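You operate a simulated robot arm through the tools that you are given. There is no shell and no other tool. Be economical: measure what you need, move in short steps, check, and stop when the job is done.

You run a simulated two-armed robot. Do the job below in one go: nothing can be reset, and whatever is moved stays where it is left.

Task
On the top of the wrapped load, fold the rag in half.

It is judged by the outcome, as a careful person would: the job done as asked, and still so three seconds after it is handed in. It fails if anything else is knocked over, pushed out of place, dropped, spilled or broken. Flat cloth is picked up by pressing the open fingertips on it (5 to 10 N) and closing them slowly along it; thin cloth reads only 2 to 8 mm in the jaws.

Robot
Two 7-joint arms with two-finger parallel grippers on one trunk, on a base that drives. Base frame: it is fixed to the floor where the robot stands at the start and does not move with it; the origin is under the middle of the robot, x ahead of it, y to its left, z up. Lengths are in m, angles in degrees, forces in N, time in s.
The left shoulder is at the start at [0.07, 0.134, 0.701], the right one opposite. Places, roughly: top of the wrapped load [0.8, 0.1, 0.4]. Payload 1.57 kg a hand.
The tool frame of a hand sits at the grasp point between the pads (the TCP): z along the fingers, y along the line on which they close. The tips reach 0.03 m beyond it. Largest opening 0.08 m; finger width 0.017, thickness 0.012; the body of the gripper, 0.04 by 0.082 m, starts 0.08 m behind the TCP.
Orientation is that of the tool frame in the base frame, as a unit quaternion [x, y, z, w]. With the fingers straight down and closing along the base's y, the tool's x points along the base's -x, its y along +y and its z along -z.

Tools
- The arms move only by the tool arm_command. It takes "left_increments", "right_increments" or both (then of equal length, played together; a hand with none holds still); each is a list of rows, each an object of numbers (a shift or turn left out is 0, a gripper value left out holds the last): "x", "y", "z": the shift along the base's x, y, z in units of 25 mm (1.0 is 25 mm); "ax", "ay", "az": the turn, a rotation vector about the base's x, y, z in units of 6 degrees (1.0 is 6 degrees); "claw": the gripper command, from -1 (fully open) to 1 (shut), values between in proportion. In form: [{"x": .., "y": .., "z": .., "ax": .., "ay": .., "az": .., "claw": ..}, ...]. A call has 1 to 10 rows; each row shifts and turns the commanded pose from where the row before left it. A call with a number of a shift or a turn outside -1 to 1 is refused whole. A row lasts 0.2 s, in which the tool goes at most 0.05 m and 8.6 degrees; a call with a longer step from one row to the next is refused whole, and so is a gripper value outside its range. Where a pose cannot be reached the arm comes as near as it can. A force on the tool above 40 N (or 10 N above the force at the start of the call, whichever is more), or a blocked arm, ends the call early, and 0.2 s more pass. The fingers move at their own pace (about 0.153 m/s each) and stop on an object; they squeeze with about 39 N. The grip force told is the motor's: it shows also when the fingers shut on nothing. Time passes only in rows, and 0.2 s behind the last, so rows that do not move let the fingers close. It gives the time, the measured TCP pose, the force on the tool (base axes), the opening and the grip force at its end, in the units of the frame above (readings bear some noise).
- Cameras (640 x 400 px; columns grow to the right, rows downward): "scene" is now at [0.1351, -0.0027, 0.9243]; the picture's right is [-0.01, -1.00, 0.00], its down [-0.63, 0.01, -0.78] and it looks along [0.78, -0.01, -0.63] (base axes); focal length 249 px, centre (320, 200). "left" rides on the left gripper at [0.072, 0.007, -0.122] in its tool frame; the picture's right is [-0.09, 1.00, 0.00], its down [-0.84, -0.08, -0.54] and it looks along [-0.54, -0.05, 0.84] (tool axes); focal length 238 px, centre (320, 200). "right" rides on the right gripper at [0.072, -0.007, -0.122] in its tool frame; the picture's right is [0.09, 1.00, 0.00], its down [-0.84, 0.08, -0.54] and it looks along [-0.54, 0.05, 0.84] (tool axes); focal length 238 px, centre (320, 200). There is no depth. A picture from a camera that has moved, and an enlarged one, comes with that camera's place and axes in the base frame and with its lens.
- get_image(camera): a new picture of that camera. The clock stands still meanwhile.
- raise_lower(by): slides the trunk up (or, below 0, down) by that many m; the arms and the scene camera ride with it, the base frame stays. It gives what a move gives, with no picture.
- roll_base(legs): drives the robot by 1 to 6 legs, each [ahead, left, turn to the left] in m, m and degrees, along the robot's own axes; the way and the turn of a leg run together, so that a leg with both is an arc; at most 1.5 m and 180 degrees a leg. The arms and the cameras ride along, it lands a little off, and it stops where it bumps. It gives what a move gives.
- aim_head(pan, tilt): turns the head with the scene camera to pan (to the left, within 86 degrees either way) and tilt (down, from -29 to 69), counted from straight ahead of the robot. It gives what a move gives.
- zoom(camera, box): a new picture of the part [left, top, right, bottom] of that camera's present view, enlarged. The clock stands still meanwhile.
- hand_in(): hands the job in; it is judged then, once.

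Go step by step. Nothing tells you exact positions but the pictures and the camera data: compare them with the known pose of the tool, close in by small moves and look again before you grip or let go. The budget is 120 turns and 88 pictures, counting those below and the enlarged ones. Unless the task says otherwise, let go and move clear before handing in, and close with one line.

The tools are called after "Emit:" as a command line: name --argument value ..., lists and objects as JSON in quotes. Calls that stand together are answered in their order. arm_command: Moves the arms, as the interface text tells. Its arguments: {"type":"object","properties":{"left_increments":{"type":"array","items":{"type":"object","properties":{"x":{"type":"number"},"y":{"type":"number"},"z":{"type":"number"},"ax":{"type":"number"},"ay":{"type":"number"},"az":{"type":"number"},"claw":{"type":"number"}}}},"right_increments":{"type":"array","items":{"type":"object","properties":{"x":{"type":"number"},"y":{"type":"number"},"z":{"type":"number"},"ax":{"type":"number"},"ay":{"type":"number"},"az":{"type":"number"},"claw":{"type":"number"}}}}},"required":[]} The other tools are called the same way: raise_lower (by) slides the trunk up or down; roll_base (legs) drives the base; aim_head (pan, tilt) turns the head that bears the scene camera; get_image (camera) takes a picture; zoom (camera, box) takes an enlarged picture of a part of a camera's view; hand_in () hands the job in.

At the start:

```text
clock: 0.0
left_ee_pos: [0.5127, 0.1689, 0.6633]
left_tcp_rot: [-0.001, 1.0, 0.0, 0.0]
left_contact_force: [0.1, -0.1, 0.5]
left_finger_gap: 0.0799
left_finger_force: 0.1
right_ee_pos: [0.5111, -0.1645, 0.6657]
right_tcp_rot: [-0.001, 1.0, -0.001, 0.0]
right_contact_force: [0.3, -0.5, 0.2]
right_finger_gap: 0.08
right_finger_force: 0.1
trunk travel left (down, up): [-0.275, 0.665]
robot x, y, heading: [0.0031, -0.0016, -0.2]
head pan, tilt: [-0.8, 38.8]
```

scene: 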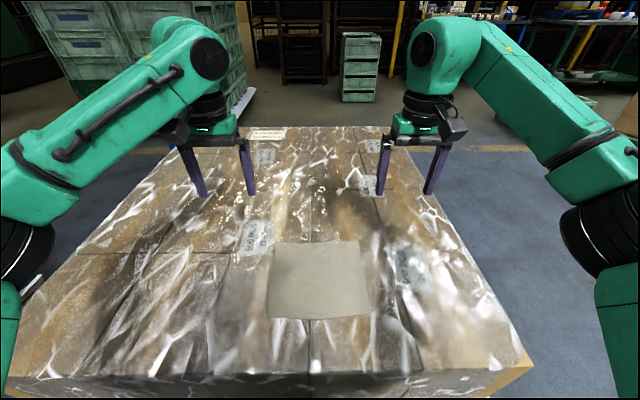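
right: 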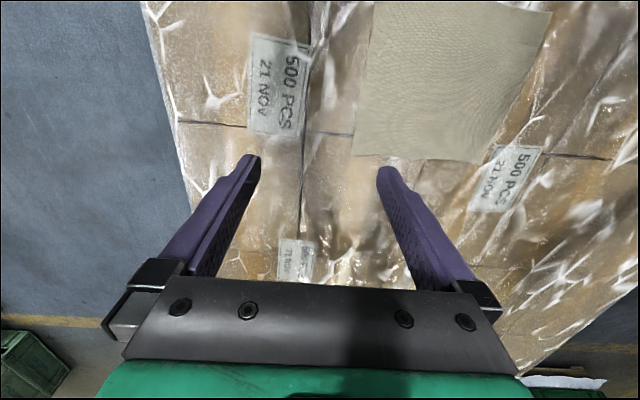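
left: 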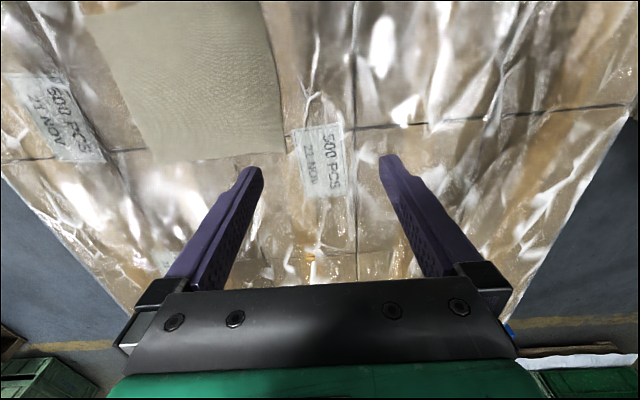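

The rag lies at about x 0.40–0.63, y −0.12 to +0.12, nearly square to the robot. I'll look closer before choosing the grip points.

Emit:
zoom --camera "scene" --box '[240, 220, 400, 320]'

Emit:
aim_head --pan 0 --tilt 62

Emit:
get_image --camera "scene"

```text
4.00 times, centred on (320, 270) of scene
camera zoom: at [0.1351, -0.0027, 0.9243], right [-0.01, -1.0, 0.0], down [-0.63, 0.01, -0.78], along [0.78, -0.01, -0.63], focal length 995 px, centre (320, -80)
```

zoom: 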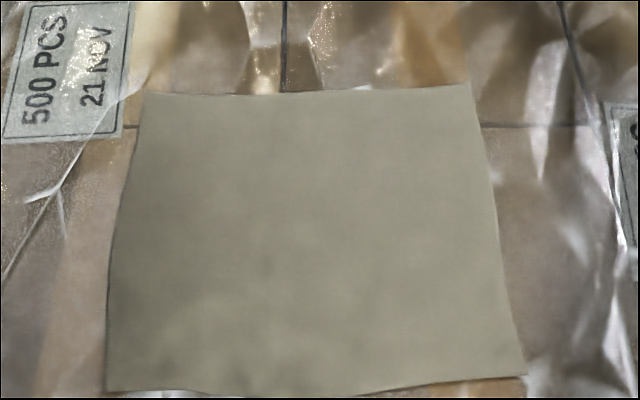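

```text
clock: 0.9
left_ee_pos: [0.5122, 0.1678, 0.6651]
left_tcp_rot: [0.0, 1.0, -0.001, 0.0]
left_contact_force: [0.7, 0.3, 0.6]
left_finger_gap: 0.0801
left_finger_force: 0.1
right_ee_pos: [0.5108, -0.1646, 0.6639]
right_tcp_rot: [0.001, 1.0, 0.0, 0.001]
right_contact_force: [-0.7, 0.1, 0.3]
right_finger_gap: 0.0799
right_finger_force: 0.0
trunk travel left (down, up): [-0.275, 0.665]
robot x, y, heading: [0.0019, 0.0001, 0.2]
head pan, tilt: [0.0, 62.0]
```

```text
83 pictures are left
camera scene: at [0.1137, -0.0015, 0.8935], right [0.0, -1.0, 0.0], down [-0.88, 0.0, -0.47], along [0.47, 0.0, -0.88], focal length 249 px, centre (320, 200)
```

scene: 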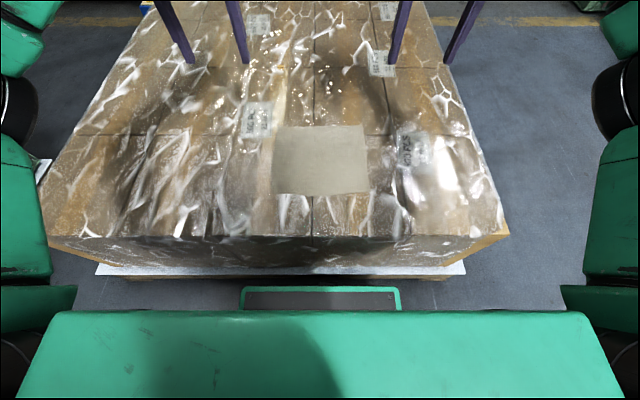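

The rag's far edge is at x≈0.625 and its near edge at x≈0.405. I'll bring both hands, half open, above the far corners so I can pinch there and fold toward the robot.

Emit:
arm_command --left_increments '[{"x": 0.42, "y": -0.31, "z": -0.85, "claw": 0}, {"x": 0.42, "y": -0.31, "z": -0.85}, {"x": 0.42, "y": -0.31, "z": -0.85}, {"x": 0.42, "y": -0.31, "z": -0.85}, {"x": 0.42, "y": -0.31, "z": -0.85}, {"x": 0.42, "y": -0.31, "z": -0.85}, {"x": 0.42, "y": -0.31, "z": -0.85}, {"x": 0.42, "y": -0.31, "z": -0.85}, {"x": 0.42, "y": -0.31, "z": -0.85}, {"x": 0.42, "y": -0.31, "z": -0.85}]' --right_increments '[{"x": 0.42, "y": 0.3, "z": -0.85, "claw": 0}, {"x": 0.42, "y": 0.3, "z": -0.85}, {"x": 0.42, "y": 0.3, "z": -0.85}, {"x": 0.42, "y": 0.3, "z": -0.85}, {"x": 0.42, "y": 0.3, "z": -0.85}, {"x": 0.42, "y": 0.3, "z": -0.85}, {"x": 0.42, "y": 0.3, "z": -0.85}, {"x": 0.42, "y": 0.3, "z": -0.85}, {"x": 0.42, "y": 0.3, "z": -0.85}, {"x": 0.42, "y": 0.3, "z": -0.85}]'

Emit:
get_image --camera "left"

Emit:
get_image --camera "right"

Emit:
get_image --camera "scene"

```text
clock: 3.1
left_ee_pos: [0.607, 0.0927, 0.4671]
left_tcp_rot: [0.004, 1.0, 0.001, 0.0]
left_contact_force: [0.4, -0.1, 0.5]
left_finger_gap: 0.0398
left_finger_force: 0.1
left hand out of reach, approached as far as the arm can: row 10
right_ee_pos: [0.5963, -0.0841, 0.4728]
right_tcp_rot: [0.003, 1.0, -0.001, 0.001]
right_contact_force: [-0.5, -0.2, 0.1]
right_finger_gap: 0.0398
right_finger_force: 0.1
right hand out of reach, approached as far as the arm can: row 9, 10
trunk travel left (down, up): [-0.275, 0.665]
robot x, y, heading: [0.0032, -0.0022, -0.1]
head pan, tilt: [0.0, 62.0]
```

```text
82 pictures are left
camera left: at [0.5355, 0.1011, 0.5904], right [0.1, 1.0, 0.0], down [0.84, -0.08, 0.54], along [0.54, -0.05, -0.84], focal length 238 px, centre (320, 200)
```

left: 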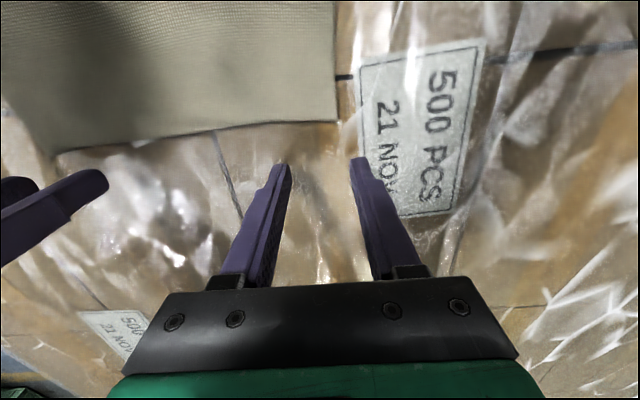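

```text
81 pictures are left
camera right: at [0.525, -0.0905, 0.5944], right [-0.09, 1.0, 0.0], down [0.84, 0.07, 0.54], along [0.54, 0.04, -0.84], focal length 238 px, centre (320, 200)
```

right: 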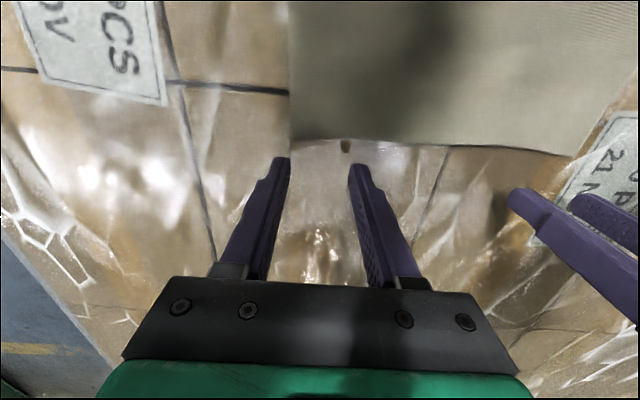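

```text
80 pictures are left
camera scene: at [0.1135, -0.0013, 0.8935], right [0.0, -1.0, 0.0], down [-0.88, 0.0, -0.47], along [0.47, 0.0, -0.88], focal length 249 px, centre (320, 200)
```

scene: 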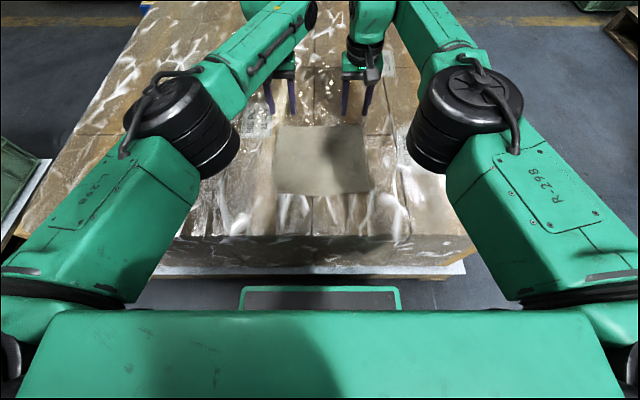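

Intersecting the hand and scene views puts the load top near z≈0.41. On that height the rag runs x≈0.39–0.585, y≈±0.11. I'll shift the hands back over its far edge.

Emit:
arm_command --left_increments '[{"x": -0.6, "y": -0.3}, {"x": -0.56, "y": -0.29}, {}]' --right_increments '[{"x": -0.4, "y": 0.12}, {"x": -0.33, "y": 0.12}, {}]'

Emit:
get_image --camera "left"

Emit:
get_image --camera "right"

```text
clock: 3.9
left_ee_pos: [0.5783, 0.0787, 0.4675]
left_tcp_rot: [-0.001, 1.0, 0.0, 0.001]
left_contact_force: [-0.5, 0.1, 0.3]
left_finger_gap: 0.04
left_finger_force: 0.1
right_ee_pos: [0.578, -0.08, 0.4718]
right_tcp_rot: [0.0, 1.0, 0.0, 0.0]
right_contact_force: [0.5, 0.4, 0.5]
right_finger_gap: 0.04
right_finger_force: 0.1
trunk travel left (down, up): [-0.275, 0.665]
robot x, y, heading: [0.0011, 0.0024, -0.0]
head pan, tilt: [0.0, 62.0]
```

```text
79 pictures are left
camera left: at [0.5051, 0.0853, 0.5903], right [0.09, 1.0, 0.0], down [0.84, -0.08, 0.54], along [0.54, -0.05, -0.84], focal length 238 px, centre (320, 200)
```

left: 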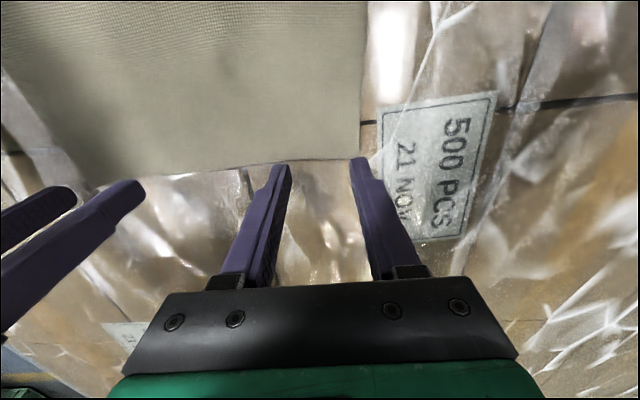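

```text
78 pictures are left
camera right: at [0.5066, -0.0853, 0.5943], right [-0.09, 1.0, 0.0], down [0.84, 0.08, 0.54], along [0.54, 0.05, -0.84], focal length 238 px, centre (320, 200)
```

right: 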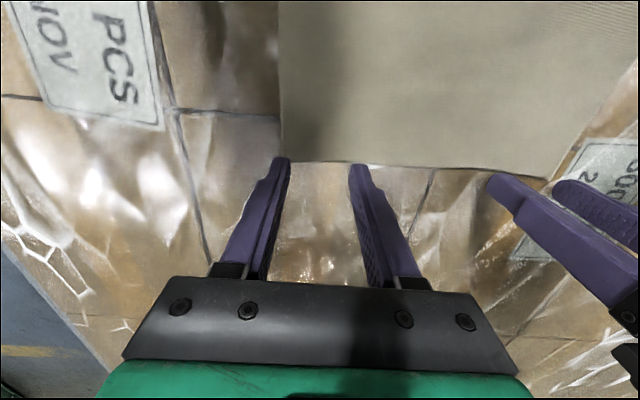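

Parallax confirms the surface at z≈0.408, with the corners at (0.585, ±0.111). I'll shift the hands a little inward and lower them carefully to contact.

Emit:
arm_command --left_increments '[{"x": -0.16, "y": -0.25, "z": -0.4}, {"z": -0.3}, {"z": -0.16}, {"z": -0.1}, {}]' --right_increments '[{"x": -0.1, "y": 0.28, "z": -0.5}, {"z": -0.35}, {"z": -0.2}, {"z": -0.1}, {}]'

Emit:
get_image --camera "left"

Emit:
get_image --camera "right"

```text
clock: 5.1
left_ee_pos: [0.5716, 0.0719, 0.4522]
left_tcp_rot: [-0.001, 1.0, 0.0, 0.009]
left_contact_force: [7.0, 1.2, 36.8]
left_finger_gap: 0.0402
left_finger_force: 0.1
right_ee_pos: [0.5698, -0.0711, 0.4526]
right_tcp_rot: [0.0, 1.0, 0.001, 0.007]
right_contact_force: [6.7, -1.2, 31.6]
right_finger_gap: 0.0403
right_finger_force: 0.1
trunk travel left (down, up): [-0.275, 0.665]
robot x, y, heading: [0.0011, -0.0023, 0.0]
head pan, tilt: [0.0, 62.0]
```

```text
77 pictures are left
camera left: at [0.4977, 0.08, 0.5743], right [0.09, 1.0, 0.0], down [0.83, -0.08, 0.56], along [0.55, -0.05, -0.83], focal length 238 px, centre (320, 200)
```

left: 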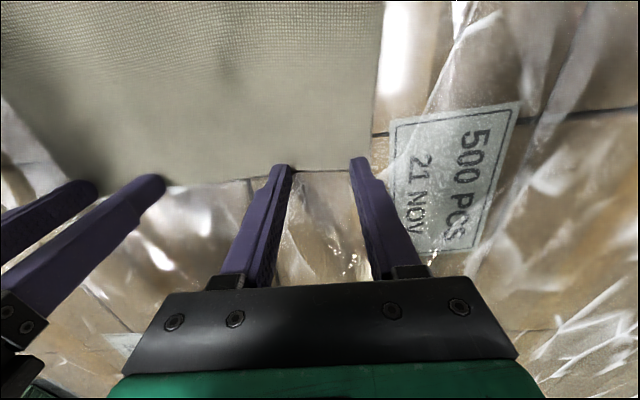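

```text
76 pictures are left
camera right: at [0.4987, -0.0787, 0.5735], right [-0.09, 1.0, 0.0], down [0.83, 0.08, 0.55], along [0.55, 0.05, -0.83], focal length 238 px, centre (320, 200)
```

right: 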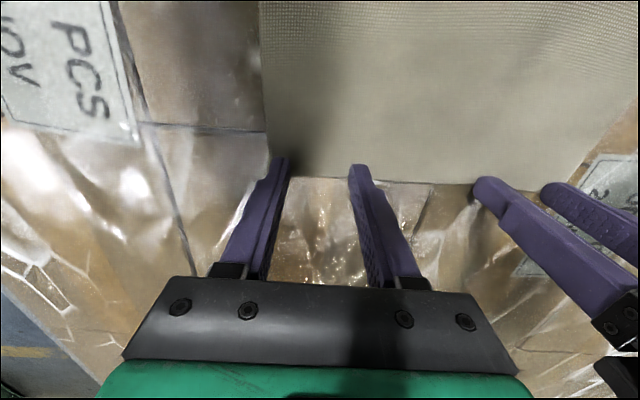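

Contact came at TCP z≈0.452 with about 35 N, which is too hard. I'll ease off to roughly 8 N, then close slowly.

Emit:
arm_command --left_increments '[{"z": 0.14}, {"z": 0.14}, {}]' --right_increments '[{"z": 0.12}, {"z": 0.12}, {}]'

```text
clock: 5.9
left_ee_pos: [0.5715, 0.0732, 0.4529]
left_tcp_rot: [0.0, 1.0, 0.0, 0.002]
left_contact_force: [2.1, -1.9, 16.9]
left_finger_gap: 0.0401
left_finger_force: 0.1
right_ee_pos: [0.5719, -0.0719, 0.4527]
right_tcp_rot: [0.0, 1.0, -0.001, 0.001]
right_contact_force: [0.5, 2.3, 16.7]
right_finger_gap: 0.0401
right_finger_force: 0.0
trunk travel left (down, up): [-0.275, 0.665]
robot x, y, heading: [0.0008, -0.002, -0.2]
head pan, tilt: [0.0, 62.0]
```

Emit:
arm_command --left_increments '[{"z": 0.12}, {}]' --right_increments '[{"z": 0.12}, {}]'

```text
clock: 6.5
left_ee_pos: [0.5732, 0.0722, 0.4537]
left_tcp_rot: [0.0, 1.0, 0.0, -0.002]
left_contact_force: [-0.9, 0.3, 6.0]
left_finger_gap: 0.0402
left_finger_force: 0.1
right_ee_pos: [0.5724, -0.0722, 0.4527]
right_tcp_rot: [0.0, 1.0, -0.001, 0.0]
right_contact_force: [0.4, 0.1, 0.1]
right_finger_gap: 0.04
right_finger_force: 0.1
trunk travel left (down, up): [-0.275, 0.665]
robot x, y, heading: [-0.0009, -0.0013, -0.0]
head pan, tilt: [0.0, 62.0]
```

Left reads 6 N and right about 0 N, so I'll lower the right slightly and close both slowly.

Emit:
arm_command --left_increments '[{"z": -0.01}, {}, {"claw": 0.12}, {"claw": 0.24}, {"claw": 0.36}, {"claw": 0.48}, {"claw": 0.6}, {"claw": 0.7}]' --right_increments '[{"z": -0.06}, {}, {"claw": 0.12}, {"claw": 0.24}, {"claw": 0.36}, {"claw": 0.48}, {"claw": 0.6}, {"claw": 0.7}]'

Emit:
get_image --camera "left"

Emit:
get_image --camera "right"

```text
clock: 8.3
left_ee_pos: [0.574, 0.074, 0.4536]
left_tcp_rot: [0.0, 1.0, 0.0, 0.001]
left_contact_force: [-1.1, -0.3, 0.6]
left_finger_gap: 0.012
left_finger_force: 0.0
right_ee_pos: [0.5727, -0.0714, 0.4538]
right_tcp_rot: [0.0, 1.0, 0.001, 0.001]
right_contact_force: [0.8, 0.5, 7.4]
right_finger_gap: 0.011
right_finger_force: 0.0
trunk travel left (down, up): [-0.275, 0.665]
robot x, y, heading: [-0.002, -0.006, -0.1]
head pan, tilt: [0.0, 62.0]
```

```text
75 pictures are left
camera left: at [0.5014, 0.0799, 0.5764], right [0.09, 1.0, 0.0], down [0.84, -0.08, 0.54], along [0.54, -0.05, -0.84], focal length 238 px, centre (320, 200)
```

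left: 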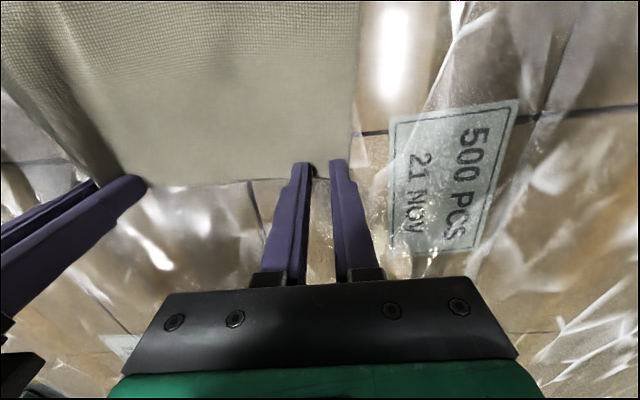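

```text
74 pictures are left
camera right: at [0.5019, -0.0789, 0.5745], right [-0.09, 1.0, 0.0], down [0.84, 0.08, 0.54], along [0.54, 0.05, -0.84], focal length 238 px, centre (320, 200)
```

right: 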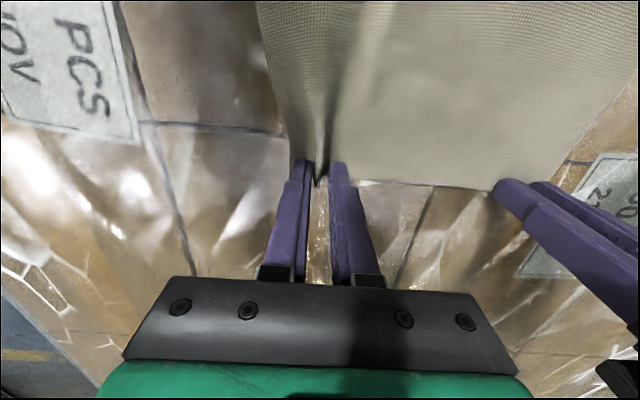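

The right has a clear ridge; the left looks weaker. I'll inspect it before closing.

Emit:
zoom --camera "left" --box '[260, 120, 388, 200]'

```text
5.00 times, centred on (324, 160) of left
camera zoom: at [0.5014, 0.0799, 0.5764], right [0.09, 1.0, 0.0], down [0.84, -0.08, 0.54], along [0.54, -0.05, -0.84], focal length 1192 px, centre (300, 400)
```

zoom: 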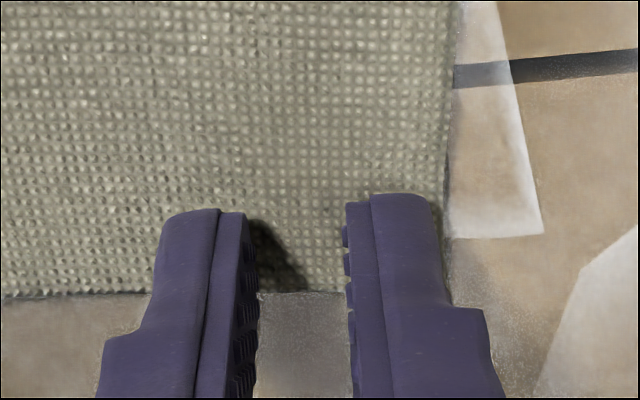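

The left slipped without a ridge. I'll finish closing the right, and reopen the left to press again a bit harder.

Emit:
arm_command --left_increments '[{"z": 0.2}, {"y": -0.1, "claw": 0.0}, {}, {"z": -0.2}, {"z": -0.04}, {"z": -0.03}, {}]' --right_increments '[{"claw": 0.8}, {"claw": 0.9}, {"claw": 1.0}, {}, {}, {}, {}]'

```text
clock: 9.9
left_ee_pos: [0.5737, 0.0703, 0.4523]
left_tcp_rot: [0.001, 1.0, 0.0, 0.002]
left_contact_force: [0.6, 1.2, 7.5]
left_finger_gap: 0.0399
left_finger_force: 0.0
right_ee_pos: [0.5737, -0.0723, 0.454]
right_tcp_rot: [0.0, 1.0, -0.001, 0.001]
right_contact_force: [0.9, -0.5, 4.6]
right_finger_gap: 0.0019
right_finger_force: 23.6
trunk travel left (down, up): [-0.275, 0.665]
robot x, y, heading: [0.0001, -0.0003, -0.1]
head pan, tilt: [0.0, 62.0]
```

Left presses with 7.5 N. Now closing it slowly, adding a little down pressure.

Emit:
arm_command --left_increments '[{"z": -0.02, "claw": 0.1}, {"claw": 0.2}, {"claw": 0.3}, {"z": -0.02, "claw": 0.4}, {"claw": 0.5}, {"z": -0.02, "claw": 0.6}, {"claw": 0.7}]'

Emit:
zoom --camera "left" --box '[240, 110, 400, 210]'

Emit:
zoom --camera "right" --box '[240, 110, 400, 210]'

```text
clock: 11.5
left_ee_pos: [0.5733, 0.0683, 0.4531]
left_tcp_rot: [0.0, 1.0, 0.0, 0.003]
left_contact_force: [1.5, -2.9, 23.1]
left_finger_gap: 0.0124
left_finger_force: 0.3
right_ee_pos: [0.5725, -0.0721, 0.453]
right_tcp_rot: [0.0, 1.0, 0.0, 0.002]
right_contact_force: [-0.2, 4.5, 0.2]
right_finger_gap: 0.0021
right_finger_force: 23.9
trunk travel left (down, up): [-0.275, 0.665]
robot x, y, heading: [0.003, 0.0041, 0.0]
head pan, tilt: [0.0, 62.0]
```

```text
4.00 times, centred on (320, 160) of left
camera zoom: at [0.5003, 0.0772, 0.5751], right [0.09, 1.0, 0.0], down [0.83, -0.08, 0.55], along [0.54, -0.05, -0.84], focal length 953 px, centre (320, 360)
```

zoom: 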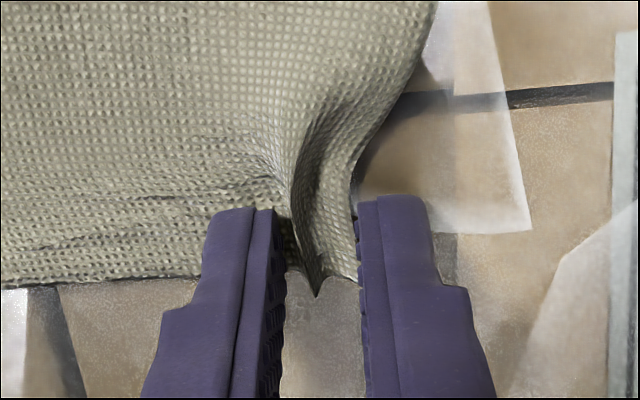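

```text
4.00 times, centred on (320, 160) of right
camera zoom: at [0.5007, -0.079, 0.5758], right [-0.09, 1.0, 0.0], down [0.83, 0.08, 0.55], along [0.54, 0.05, -0.84], focal length 953 px, centre (320, 360)
```

zoom: 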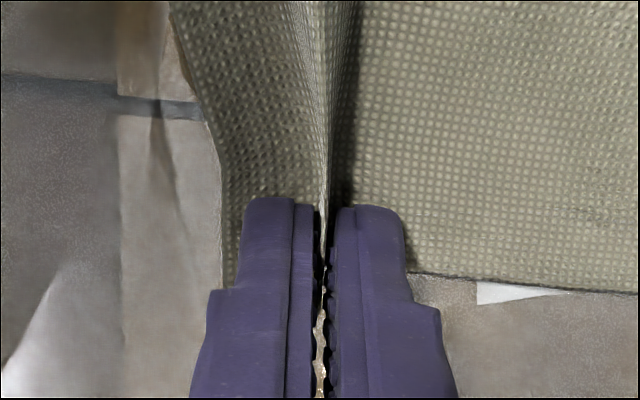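

Both now have a ridge between the fingers. Closing the left fully, then a small test lift.

Emit:
arm_command --left_increments '[{"claw": 0.8}, {"claw": 0.9}, {"claw": 1.0}, {}, {}, {"z": 0.3}, {"z": 0.5}, {"z": 0.5}, {}]' --right_increments '[{}, {}, {}, {}, {}, {"z": 0.3}, {"z": 0.5}, {"z": 0.5}, {}]'

Emit:
get_image --camera "left"

Emit:
get_image --camera "right"

Emit:
get_image --camera "scene"

```text
clock: 13.5
left_ee_pos: [0.5728, 0.0706, 0.4808]
left_tcp_rot: [0.0, 1.0, 0.0, 0.0]
left_contact_force: [0.1, -15.2, 0.9]
left_finger_gap: 0.002
left_finger_force: 23.5
right_ee_pos: [0.5727, -0.0719, 0.4853]
right_tcp_rot: [0.0, 1.0, 0.001, 0.001]
right_contact_force: [-0.7, 14.5, -0.6]
right_finger_gap: 0.002
right_finger_force: 23.8
trunk travel left (down, up): [-0.275, 0.665]
robot x, y, heading: [0.0017, -0.0008, 0.1]
head pan, tilt: [0.0, 62.0]
```

```text
70 pictures are left
camera left: at [0.5011, 0.0778, 0.6042], right [0.09, 1.0, 0.0], down [0.84, -0.08, 0.54], along [0.54, -0.05, -0.84], focal length 238 px, centre (320, 200)
```

left: 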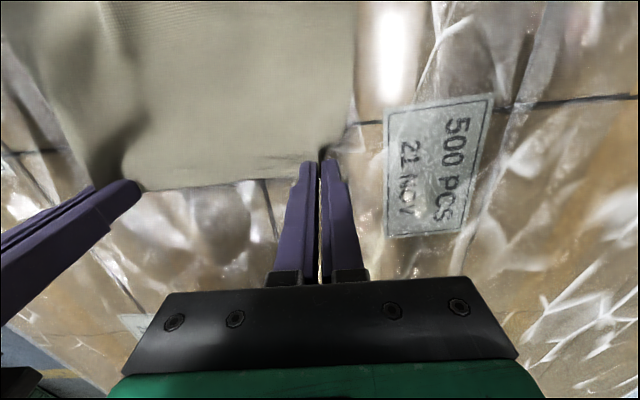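

```text
69 pictures are left
camera right: at [0.5026, -0.0788, 0.6067], right [-0.09, 1.0, 0.0], down [0.84, 0.08, 0.54], along [0.54, 0.05, -0.84], focal length 238 px, centre (320, 200)
```

right: 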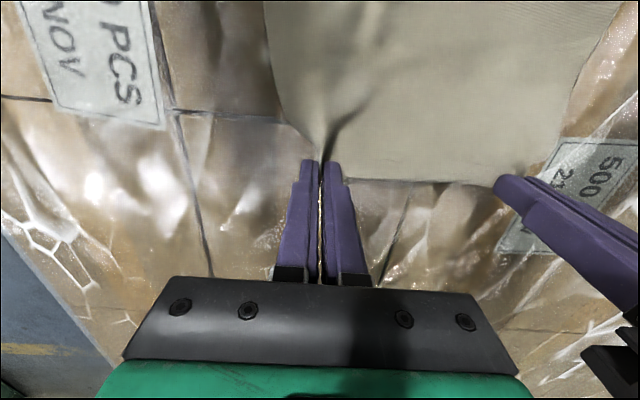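

```text
68 pictures are left
camera scene: at [0.1136, -0.0015, 0.8934], right [0.0, -1.0, 0.0], down [-0.88, 0.0, -0.47], along [0.47, 0.0, -0.88], focal length 249 px, centre (320, 200)
```

scene: 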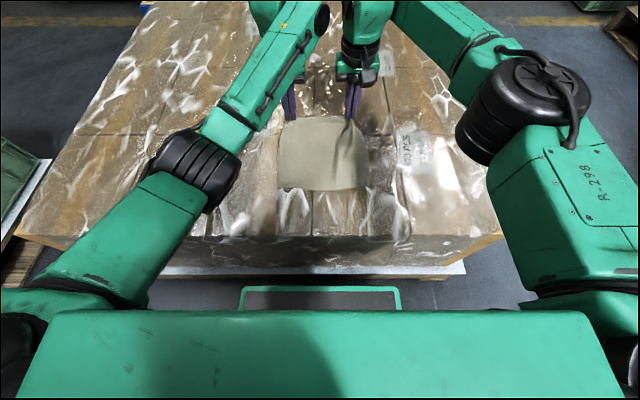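

Both corners are held and lifting. The hands pull apart with about 15 N, so I'll ease them inward. Then I'll carry the edge up and back toward the robot along an arc, tilting the hands.

Emit:
arm_command --left_increments '[{"x": -0.3, "y": -0.06, "z": 0.3, "ay": -0.5}, {"x": -0.3, "y": -0.04, "z": 0.29, "ay": -0.5}, {"x": -0.3, "z": 0.28, "ay": -0.5}, {"x": -0.3, "z": 0.27, "ay": -0.5}, {"x": -0.3, "z": 0.27, "ay": -0.5}, {"x": -0.56, "z": 0.19, "ay": -0.5}, {"x": -0.56, "z": 0.19, "ay": -0.5}, {"x": -0.56, "z": 0.19, "ay": -0.5}, {"x": -0.56, "z": 0.19, "ay": -0.5}, {"x": -0.56, "z": 0.19, "ay": -0.5}]' --right_increments '[{"x": -0.3, "y": 0.06, "z": 0.27, "ay": -0.5}, {"x": -0.3, "y": 0.04, "z": 0.26, "ay": -0.5}, {"x": -0.3, "z": 0.25, "ay": -0.5}, {"x": -0.3, "z": 0.24, "ay": -0.5}, {"x": -0.3, "z": 0.24, "ay": -0.5}, {"x": -0.56, "z": 0.19, "ay": -0.5}, {"x": -0.56, "z": 0.19, "ay": -0.5}, {"x": -0.56, "z": 0.19, "ay": -0.5}, {"x": -0.56, "z": 0.19, "ay": -0.5}, {"x": -0.56, "z": 0.19, "ay": -0.5}]'

Emit:
get_image --camera "scene"

Emit:
get_image --camera "right"

```text
clock: 15.7
left_ee_pos: [0.4676, 0.068, 0.5421]
left_tcp_rot: [0.0, 0.966, -0.001, 0.26]
left_contact_force: [-0.3, -1.3, 0.4]
left_finger_gap: 0.0018
left_finger_force: 23.9
right_ee_pos: [0.4657, -0.0682, 0.5396]
right_tcp_rot: [-0.001, 0.966, 0.001, 0.259]
right_contact_force: [-0.3, 1.5, -0.1]
right_finger_gap: 0.0022
right_finger_force: 23.7
trunk travel left (down, up): [-0.275, 0.665]
robot x, y, heading: [0.0023, 0.0026, 0.2]
head pan, tilt: [0.0, 62.0]
```

```text
67 pictures are left
camera scene: at [0.1134, -0.0015, 0.8935], right [0.0, -1.0, 0.0], down [-0.88, 0.0, -0.47], along [0.47, 0.0, -0.88], focal length 249 px, centre (320, 200)
```

scene: 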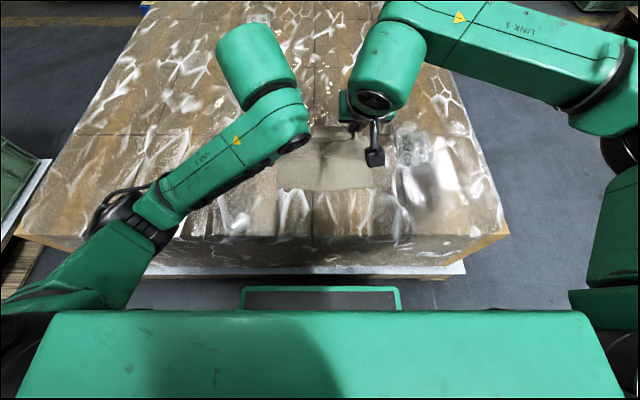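

```text
66 pictures are left
camera right: at [0.3434, -0.0761, 0.6093], right [-0.08, 1.0, -0.05], down [0.45, 0.08, 0.89], along [0.89, 0.05, -0.46], focal length 238 px, centre (320, 200)
```

right: 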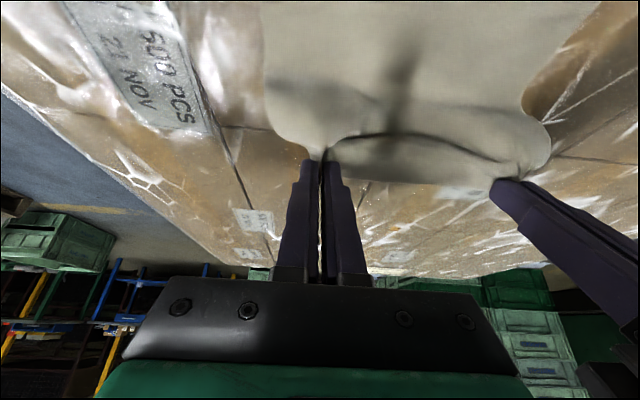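

The cloth rises cleanly and the near half stays put. Continuing over the arc and down toward the near edge.

Emit:
arm_command --left_increments '[{"x": -0.51, "z": -0.17, "ay": -0.5}, {"x": -0.51, "z": -0.17, "ay": -0.5}, {"x": -0.51, "z": -0.17, "ay": -0.5}, {"x": -0.51, "z": -0.17, "ay": -0.5}, {"x": -0.37, "z": -0.37, "ay": -0.5}, {"x": -0.37, "z": -0.37, "ay": -0.5}, {"x": -0.37, "z": -0.37, "ay": -0.5}, {"x": -0.37, "z": -0.37, "ay": -0.5}, {}]' --right_increments '[{"x": -0.51, "z": -0.17, "ay": -0.5}, {"x": -0.51, "z": -0.17, "ay": -0.5}, {"x": -0.51, "z": -0.17, "ay": -0.5}, {"x": -0.51, "z": -0.17, "ay": -0.5}, {"x": -0.37, "z": -0.37, "ay": -0.5}, {"x": -0.37, "z": -0.37, "ay": -0.5}, {"x": -0.37, "z": -0.37, "ay": -0.5}, {"x": -0.37, "z": -0.37, "ay": -0.5}, {}]'

Emit:
get_image --camera "scene"

Emit:
get_image --camera "right"

Emit:
get_image --camera "left"

```text
clock: 17.7
left_ee_pos: [0.3791, 0.0687, 0.4892]
left_tcp_rot: [0.0, 0.891, 0.0, 0.454]
left_contact_force: [0.1, -3.0, 0.6]
left_finger_gap: 0.0017
left_finger_force: 23.5
right_ee_pos: [0.3774, -0.0686, 0.4878]
right_tcp_rot: [-0.001, 0.891, 0.001, 0.454]
right_contact_force: [-0.6, 3.3, -0.1]
right_finger_gap: 0.0019
right_finger_force: 23.9
trunk travel left (down, up): [-0.275, 0.665]
robot x, y, heading: [0.0008, -0.0027, 0.1]
head pan, tilt: [0.0, 62.0]
```

```text
65 pictures are left
camera scene: at [0.1135, -0.0015, 0.8935], right [0.0, -1.0, 0.0], down [-0.88, 0.0, -0.47], along [0.47, 0.0, -0.88], focal length 249 px, centre (320, 200)
```

scene: 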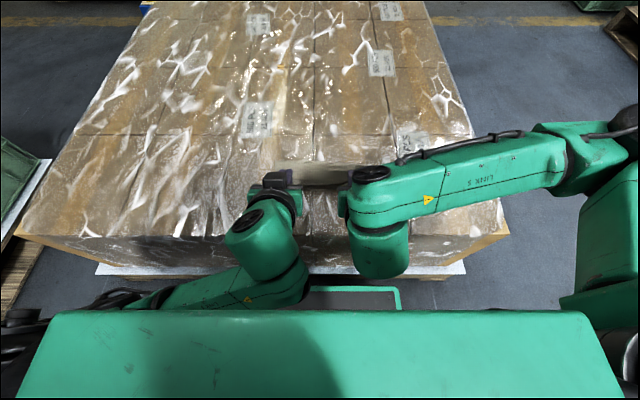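

```text
64 pictures are left
camera right: at [0.2381, -0.0758, 0.4994], right [-0.05, 1.0, -0.07], down [0.05, 0.08, 1.0], along [1.0, 0.05, -0.06], focal length 238 px, centre (320, 200)
```

right: 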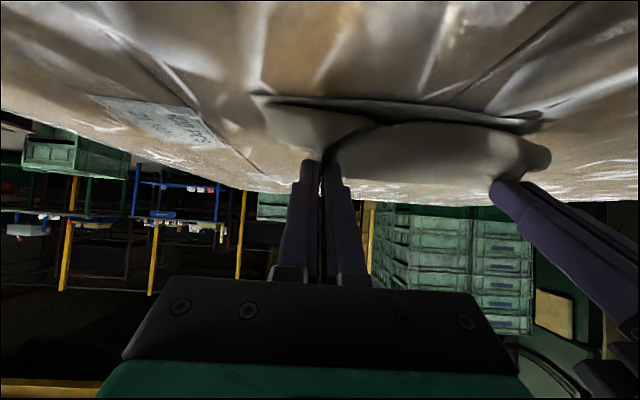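

```text
63 pictures are left
camera left: at [0.2381, 0.0758, 0.5025], right [0.05, 1.0, 0.07], down [0.05, -0.08, 1.0], along [1.0, -0.05, -0.06], focal length 238 px, centre (320, 200)
```

left: 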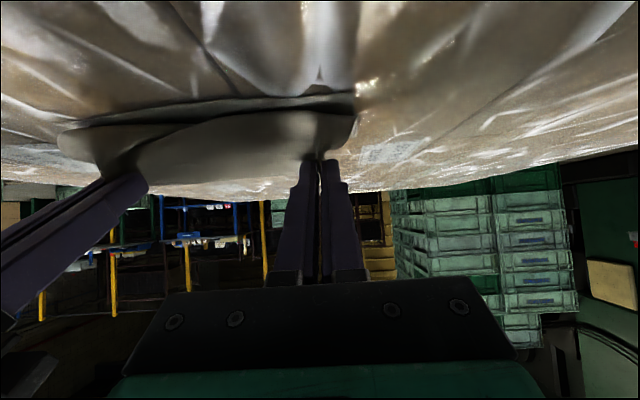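

The near edge now lies at x≈0.397 and has shifted about 1 cm toward −y. I'll follow that shift and lower the carried edge onto it.

Emit:
arm_command --left_increments '[{"x": -0.03, "y": -0.12, "z": -0.33, "ay": -0.2}, {"x": -0.03, "y": -0.12, "z": -0.33, "ay": -0.2}, {"x": -0.03, "y": -0.12, "z": -0.33, "ay": -0.2}, {"x": -0.03, "z": -0.3, "ay": -0.2}, {"x": -0.03, "z": -0.2, "ay": -0.2}, {}]' --right_increments '[{"x": -0.03, "y": -0.12, "z": -0.33, "ay": -0.2}, {"x": -0.03, "y": -0.12, "z": -0.33, "ay": -0.2}, {"x": -0.03, "y": -0.12, "z": -0.33, "ay": -0.2}, {"x": -0.03, "z": -0.3, "ay": -0.2}, {"x": -0.03, "z": -0.2, "ay": -0.2}, {}]'

Emit:
get_image --camera "right"

Emit:
get_image --camera "left"

Emit:
get_image --camera "scene"

```text
clock: 19.1
left_ee_pos: [0.3743, 0.0604, 0.4509]
left_tcp_rot: [0.0, 0.866, 0.0, 0.5]
left_contact_force: [-0.1, -1.7, -0.1]
left_finger_gap: 0.0015
left_finger_force: 24.2
right_ee_pos: [0.3752, -0.0785, 0.4514]
right_tcp_rot: [0.0, 0.866, 0.0, 0.5]
right_contact_force: [0.3, 1.9, 1.0]
right_finger_gap: 0.0021
right_finger_force: 23.7
trunk travel left (down, up): [-0.275, 0.665]
robot x, y, heading: [-0.0009, 0.0026, 0.2]
head pan, tilt: [0.0, 62.0]
```

```text
62 pictures are left
camera right: at [0.2336, -0.0844, 0.4484], right [-0.05, 1.0, -0.08], down [-0.05, 0.08, 1.0], along [1.0, 0.05, 0.05], focal length 238 px, centre (320, 200)
```

right: 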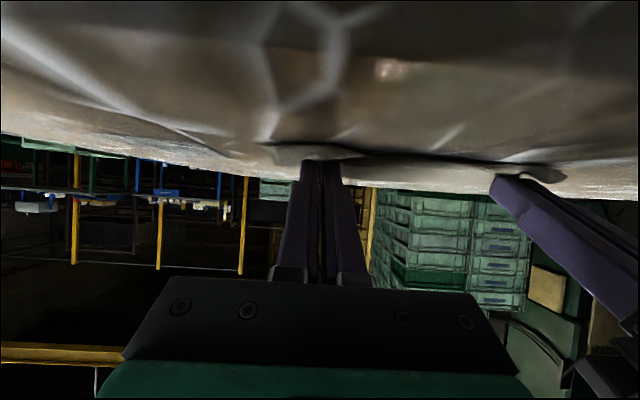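

```text
61 pictures are left
camera left: at [0.2327, 0.067, 0.4497], right [0.05, 1.0, 0.08], down [-0.05, -0.08, 1.0], along [1.0, -0.05, 0.05], focal length 238 px, centre (320, 200)
```

left: 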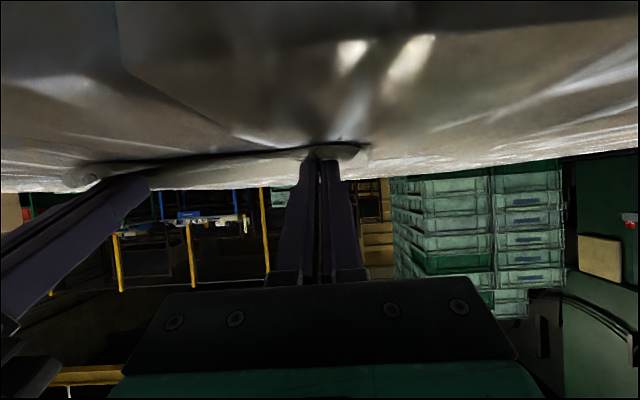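

```text
60 pictures are left
camera scene: at [0.1135, -0.0015, 0.8935], right [0.0, -1.0, 0.0], down [-0.88, 0.0, -0.47], along [0.47, 0.0, -0.88], focal length 249 px, centre (320, 200)
```

scene: 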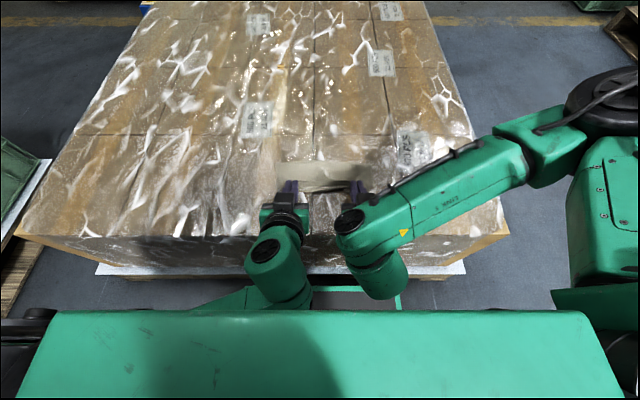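

The carried edge is down on the near half. I'll zoom in before releasing.

Emit:
zoom --camera "scene" --box '[256, 140, 384, 220]'

Emit:
zoom --camera "right" --box '[240, 100, 400, 200]'

```text
5.00 times, centred on (320, 180) of scene
camera zoom: at [0.1135, -0.0015, 0.8935], right [0.0, -1.0, 0.0], down [-0.88, 0.0, -0.47], along [0.47, 0.0, -0.88], focal length 1244 px, centre (320, 300)
```

zoom: 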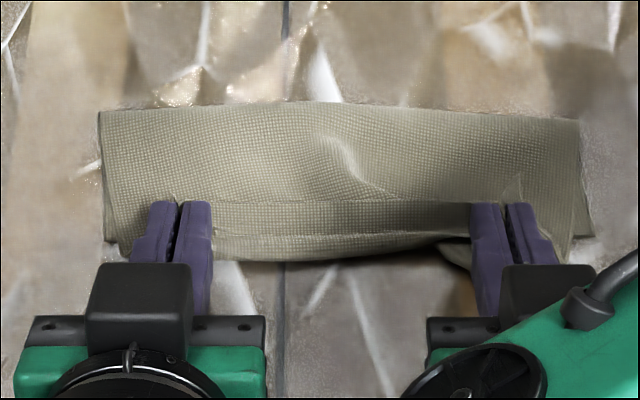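

```text
4.00 times, centred on (320, 150) of right
camera zoom: at [0.2336, -0.0844, 0.4484], right [-0.05, 1.0, -0.08], down [-0.05, 0.08, 1.0], along [1.0, 0.05, 0.05], focal length 953 px, centre (320, 400)
```

zoom: 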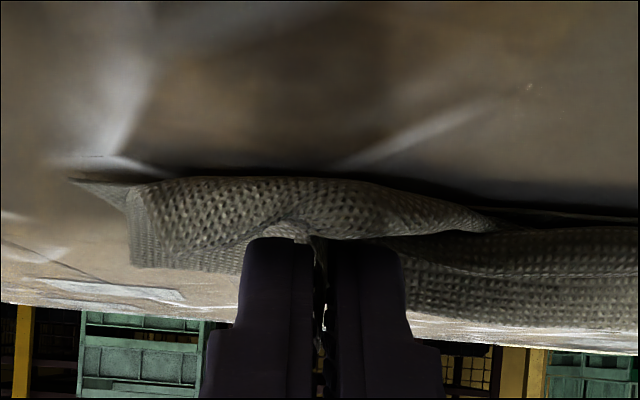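

The fold looks even, with the edge laid over the near edge. I'll open slowly and back out along the fingers.

Emit:
arm_command --left_increments '[{"claw": 0.85}, {"claw": 0.7}, {"claw": 0.55}, {"claw": 0.4}, {}, {"x": -0.35, "z": 0.2}, {"x": -0.4, "z": 0.23}, {"x": -0.4, "z": 0.23}, {"x": -0.3, "z": 0.4}]' --right_increments '[{"claw": 0.85}, {"claw": 0.7}, {"claw": 0.55}, {"claw": 0.4}, {}, {"x": -0.35, "z": 0.2}, {"x": -0.4, "z": 0.23}, {"x": -0.4, "z": 0.23}, {"x": -0.3, "z": 0.4}]'

Emit:
zoom --camera "scene" --box '[240, 130, 400, 230]'

```text
clock: 21.1
left_ee_pos: [0.3488, 0.0714, 0.4678]
left_tcp_rot: [0.0, 0.864, 0.031, 0.502]
left_contact_force: [1.4, 0.4, 0.3]
left_finger_gap: 0.0243
left_finger_force: 0.0
right_ee_pos: [0.3456, -0.0736, 0.481]
right_tcp_rot: [0.007, 0.86, 0.004, 0.511]
right_contact_force: [-0.7, 0.5, -0.3]
right_finger_gap: 0.0239
right_finger_force: 0.0
trunk travel left (down, up): [-0.275, 0.665]
robot x, y, heading: [0.0, 0.0032, 0.2]
head pan, tilt: [0.0, 62.0]
```

```text
4.00 times, centred on (320, 180) of scene
camera zoom: at [0.1132, -0.0013, 0.8935], right [0.0, -1.0, 0.0], down [-0.88, 0.0, -0.47], along [0.47, 0.0, -0.88], focal length 995 px, centre (320, 280)
```

zoom: 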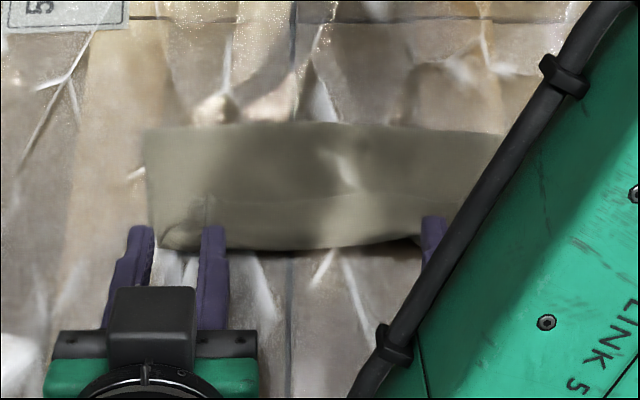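

Released cleanly. Raising the hands clear and moving them outward to see the result.

Emit:
arm_command --left_increments '[{"z": 0.8}, {"z": 0.8}, {"z": 0.8, "ay": 1}, {"z": 0.8, "y": 0.8, "ay": 1}, {"z": 0.5, "y": 0.9, "ay": 1, "x": 0.3}, {"y": 0.9, "ay": 1, "x": 0.3}, {"y": 0.9, "ay": 1, "x": 0.3}, {"y": 0.5, "ay": 1, "x": 0.3}]' --right_increments '[{"z": 0.8}, {"z": 0.8}, {"z": 0.8, "ay": 1}, {"z": 0.8, "y": -0.8, "ay": 1}, {"z": 0.5, "y": -0.9, "ay": 1, "x": 0.3}, {"y": -0.9, "ay": 1, "x": 0.3}, {"y": -0.9, "ay": 1, "x": 0.3}, {"y": -0.5, "ay": 1, "x": 0.3}]'

Emit:
get_image --camera "scene"

Emit:
zoom --camera "scene" --box '[256, 140, 384, 220]'

```text
clock: 21.7
left_ee_pos: [0.3471, 0.067, 0.4649]
left_tcp_rot: [0.034, 0.878, 0.09, 0.469]
left_contact_force: [0.0, 0.5, -0.5]
left_finger_gap: 0.0239
left_finger_force: 0.0
left hand out of reach, approached as far as the arm can: row 3
right_ee_pos: [0.3263, -0.0489, 0.4925]
right_tcp_rot: [0.016, 0.896, 0.041, 0.442]
right_contact_force: [-0.3, -0.5, 0.2]
right_finger_gap: 0.024
right_finger_force: 0.1
right hand out of reach, approached as far as the arm can: row 1, 2, 3
trunk travel left (down, up): [-0.275, 0.665]
robot x, y, heading: [-0.0024, -0.0028, -0.0]
head pan, tilt: [0.0, 62.0]
stopped in row 3 (left hand): the arm was blocked; the commanded pose is now the measured one
```

```text
56 pictures are left
camera scene: at [0.1151, -0.005, 0.8953], right [-0.05, -1.0, 0.0], down [-0.87, 0.05, -0.49], along [0.49, -0.03, -0.87], focal length 249 px, centre (320, 200)
```

scene: 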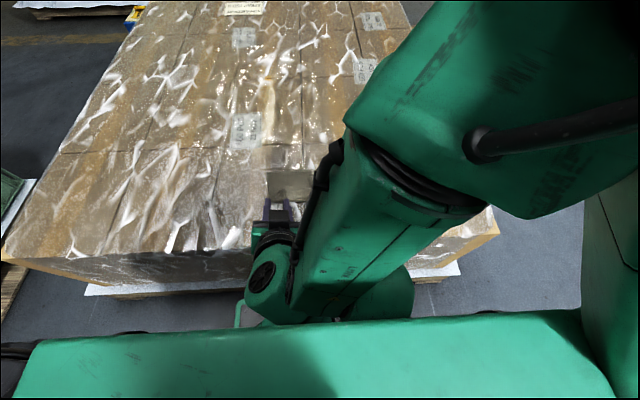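

```text
5.00 times, centred on (320, 180) of scene
camera zoom: at [0.1151, -0.005, 0.8953], right [-0.05, -1.0, 0.0], down [-0.87, 0.05, -0.49], along [0.49, -0.03, -0.87], focal length 1244 px, centre (320, 300)
```

zoom: 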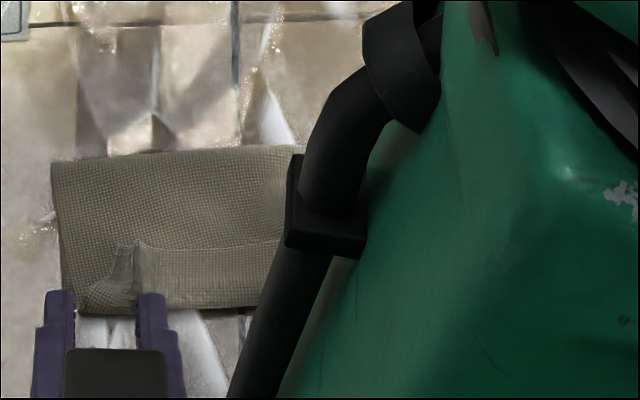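

The arms are cramped this close to the body and the left one reported being blocked. The safest way out is to back the whole robot straight away from the load; first a glance with the hand cameras.

Emit:
get_image --camera "left"

Emit:
get_image --camera "right"

```text
54 pictures are left
camera left: at [0.2054, 0.0706, 0.4744], right [0.03, 0.96, 0.26], down [0.02, -0.26, 0.96], along [1.0, -0.02, -0.02], focal length 238 px, centre (320, 200)
```

left: 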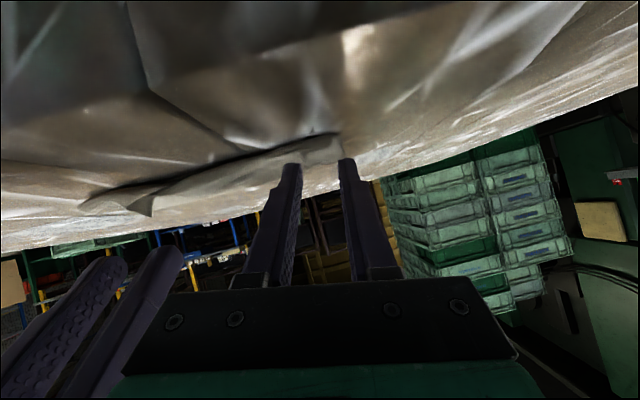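

```text
53 pictures are left
camera right: at [0.1865, -0.0588, 0.509], right [-0.07, 1.0, 0.02], down [0.08, -0.01, 1.0], along [0.99, 0.07, -0.08], focal length 238 px, centre (320, 200)
```

right: 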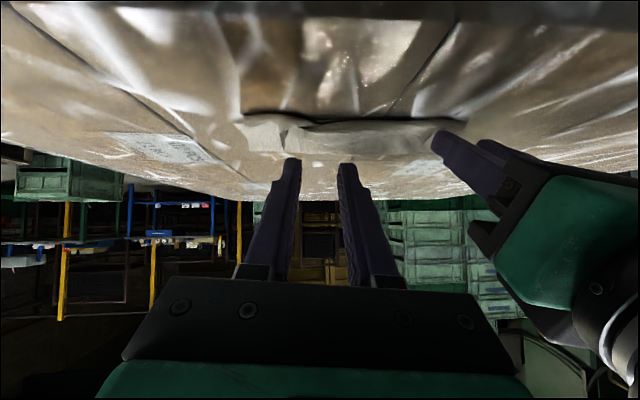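

The fingers are free of the rag. Backing the base off 12 cm.

Emit:
roll_base --legs '[[-0.12, 0, 0]]'

Emit:
get_image --camera "scene"

Emit:
get_image --camera "right"

```text
clock: 23.0
left_ee_pos: [0.2275, 0.0671, 0.4651]
left_tcp_rot: [0.036, 0.877, 0.088, 0.47]
left_contact_force: [0.0, -1.3, 0.3]
left_finger_gap: 0.0239
left_finger_force: 0.2
right_ee_pos: [0.2042, -0.0491, 0.4933]
right_tcp_rot: [0.014, 0.896, 0.042, 0.443]
right_contact_force: [0.3, 0.0, -1.1]
right_finger_gap: 0.024
right_finger_force: 0.1
trunk travel left (down, up): [-0.275, 0.665]
robot x, y, heading: [-0.1208, 0.0034, 0.3]
head pan, tilt: [0.0, 62.0]
```

```text
52 pictures are left
camera scene: at [-0.0061, -0.0054, 0.8947], right [-0.06, -1.0, 0.0], down [-0.87, 0.05, -0.49], along [0.48, -0.03, -0.87], focal length 249 px, centre (320, 200)
```

scene: 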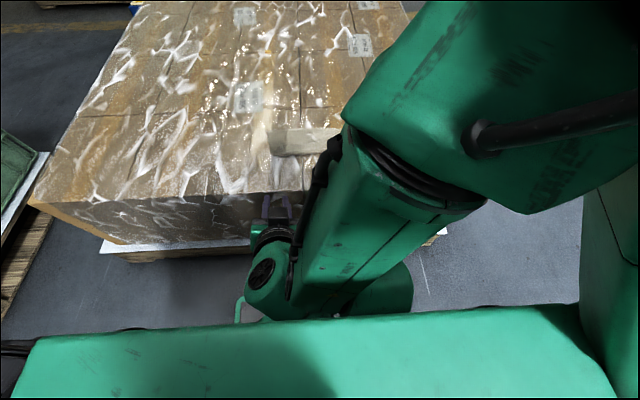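

```text
51 pictures are left
camera right: at [0.0661, -0.0592, 0.5093], right [-0.07, 1.0, 0.01], down [0.08, -0.01, 1.0], along [0.99, 0.07, -0.08], focal length 238 px, centre (320, 200)
```

right: 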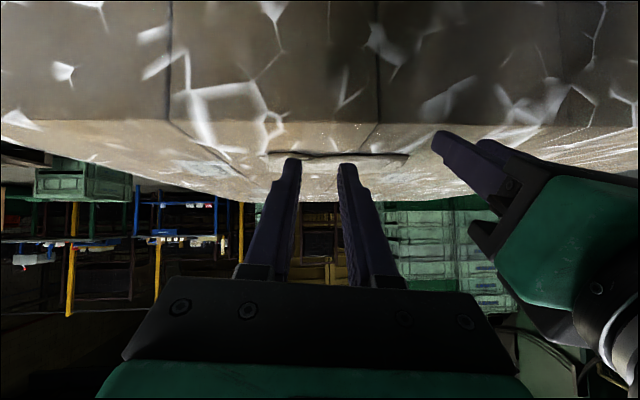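

Clear of the rag. I'll back up a bit more to give the arms room to unfold.

Emit:
roll_base --legs '[[-0.15, 0, 0]]'

Emit:
arm_command --right_increments '[{"x": 0.5, "y": -0.3, "z": 0.1}, {"x": 0.6, "y": -0.4, "z": 0.2}, {"x": 0.6, "y": -0.4, "z": 0.3}, {"x": 0.6, "y": -0.4, "z": 0.4}, {}]'

Emit:
get_image --camera "scene"

```text
clock: 24.3
left_ee_pos: [0.0765, 0.0687, 0.4643]
left_tcp_rot: [0.034, 0.878, 0.089, 0.469]
left_contact_force: [-0.4, -0.3, -0.7]
left_finger_gap: 0.024
left_finger_force: 0.1
right_ee_pos: [0.0563, -0.0487, 0.4933]
right_tcp_rot: [0.014, 0.896, 0.043, 0.442]
right_contact_force: [0.4, 0.4, 0.7]
right_finger_gap: 0.024
right_finger_force: 0.0
trunk travel left (down, up): [-0.275, 0.665]
robot x, y, heading: [-0.2708, 0.0022, 0.2]
head pan, tilt: [0.0, 62.0]
```

```text
clock: 25.5
left_ee_pos: [0.0779, 0.0682, 0.4647]
left_tcp_rot: [0.035, 0.878, 0.089, 0.469]
left_contact_force: [-0.1, -0.2, 0.7]
left_finger_gap: 0.0243
left_finger_force: 0.0
right_ee_pos: [0.1142, -0.0848, 0.5178]
right_tcp_rot: [0.012, 0.896, 0.043, 0.442]
right_contact_force: [0.0, 0.6, -0.5]
right_finger_gap: 0.0237
right_finger_force: 0.1
trunk travel left (down, up): [-0.275, 0.665]
robot x, y, heading: [-0.2719, 0.004, 0.2]
head pan, tilt: [0.0, 62.0]
```

```text
50 pictures are left
camera scene: at [-0.1563, -0.0014, 0.8935], right [0.0, -1.0, 0.0], down [-0.88, 0.0, -0.47], along [0.47, 0.0, -0.88], focal length 249 px, centre (320, 200)
```

scene: 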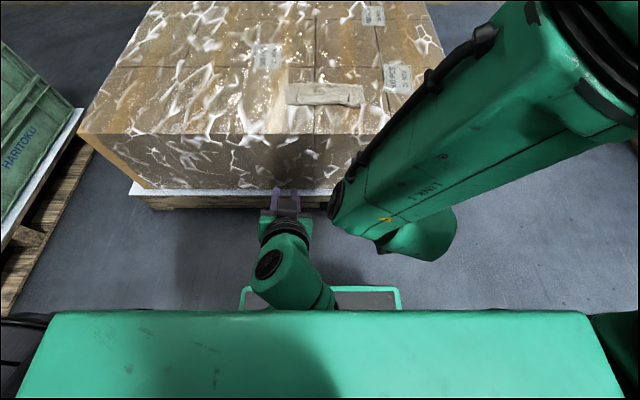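

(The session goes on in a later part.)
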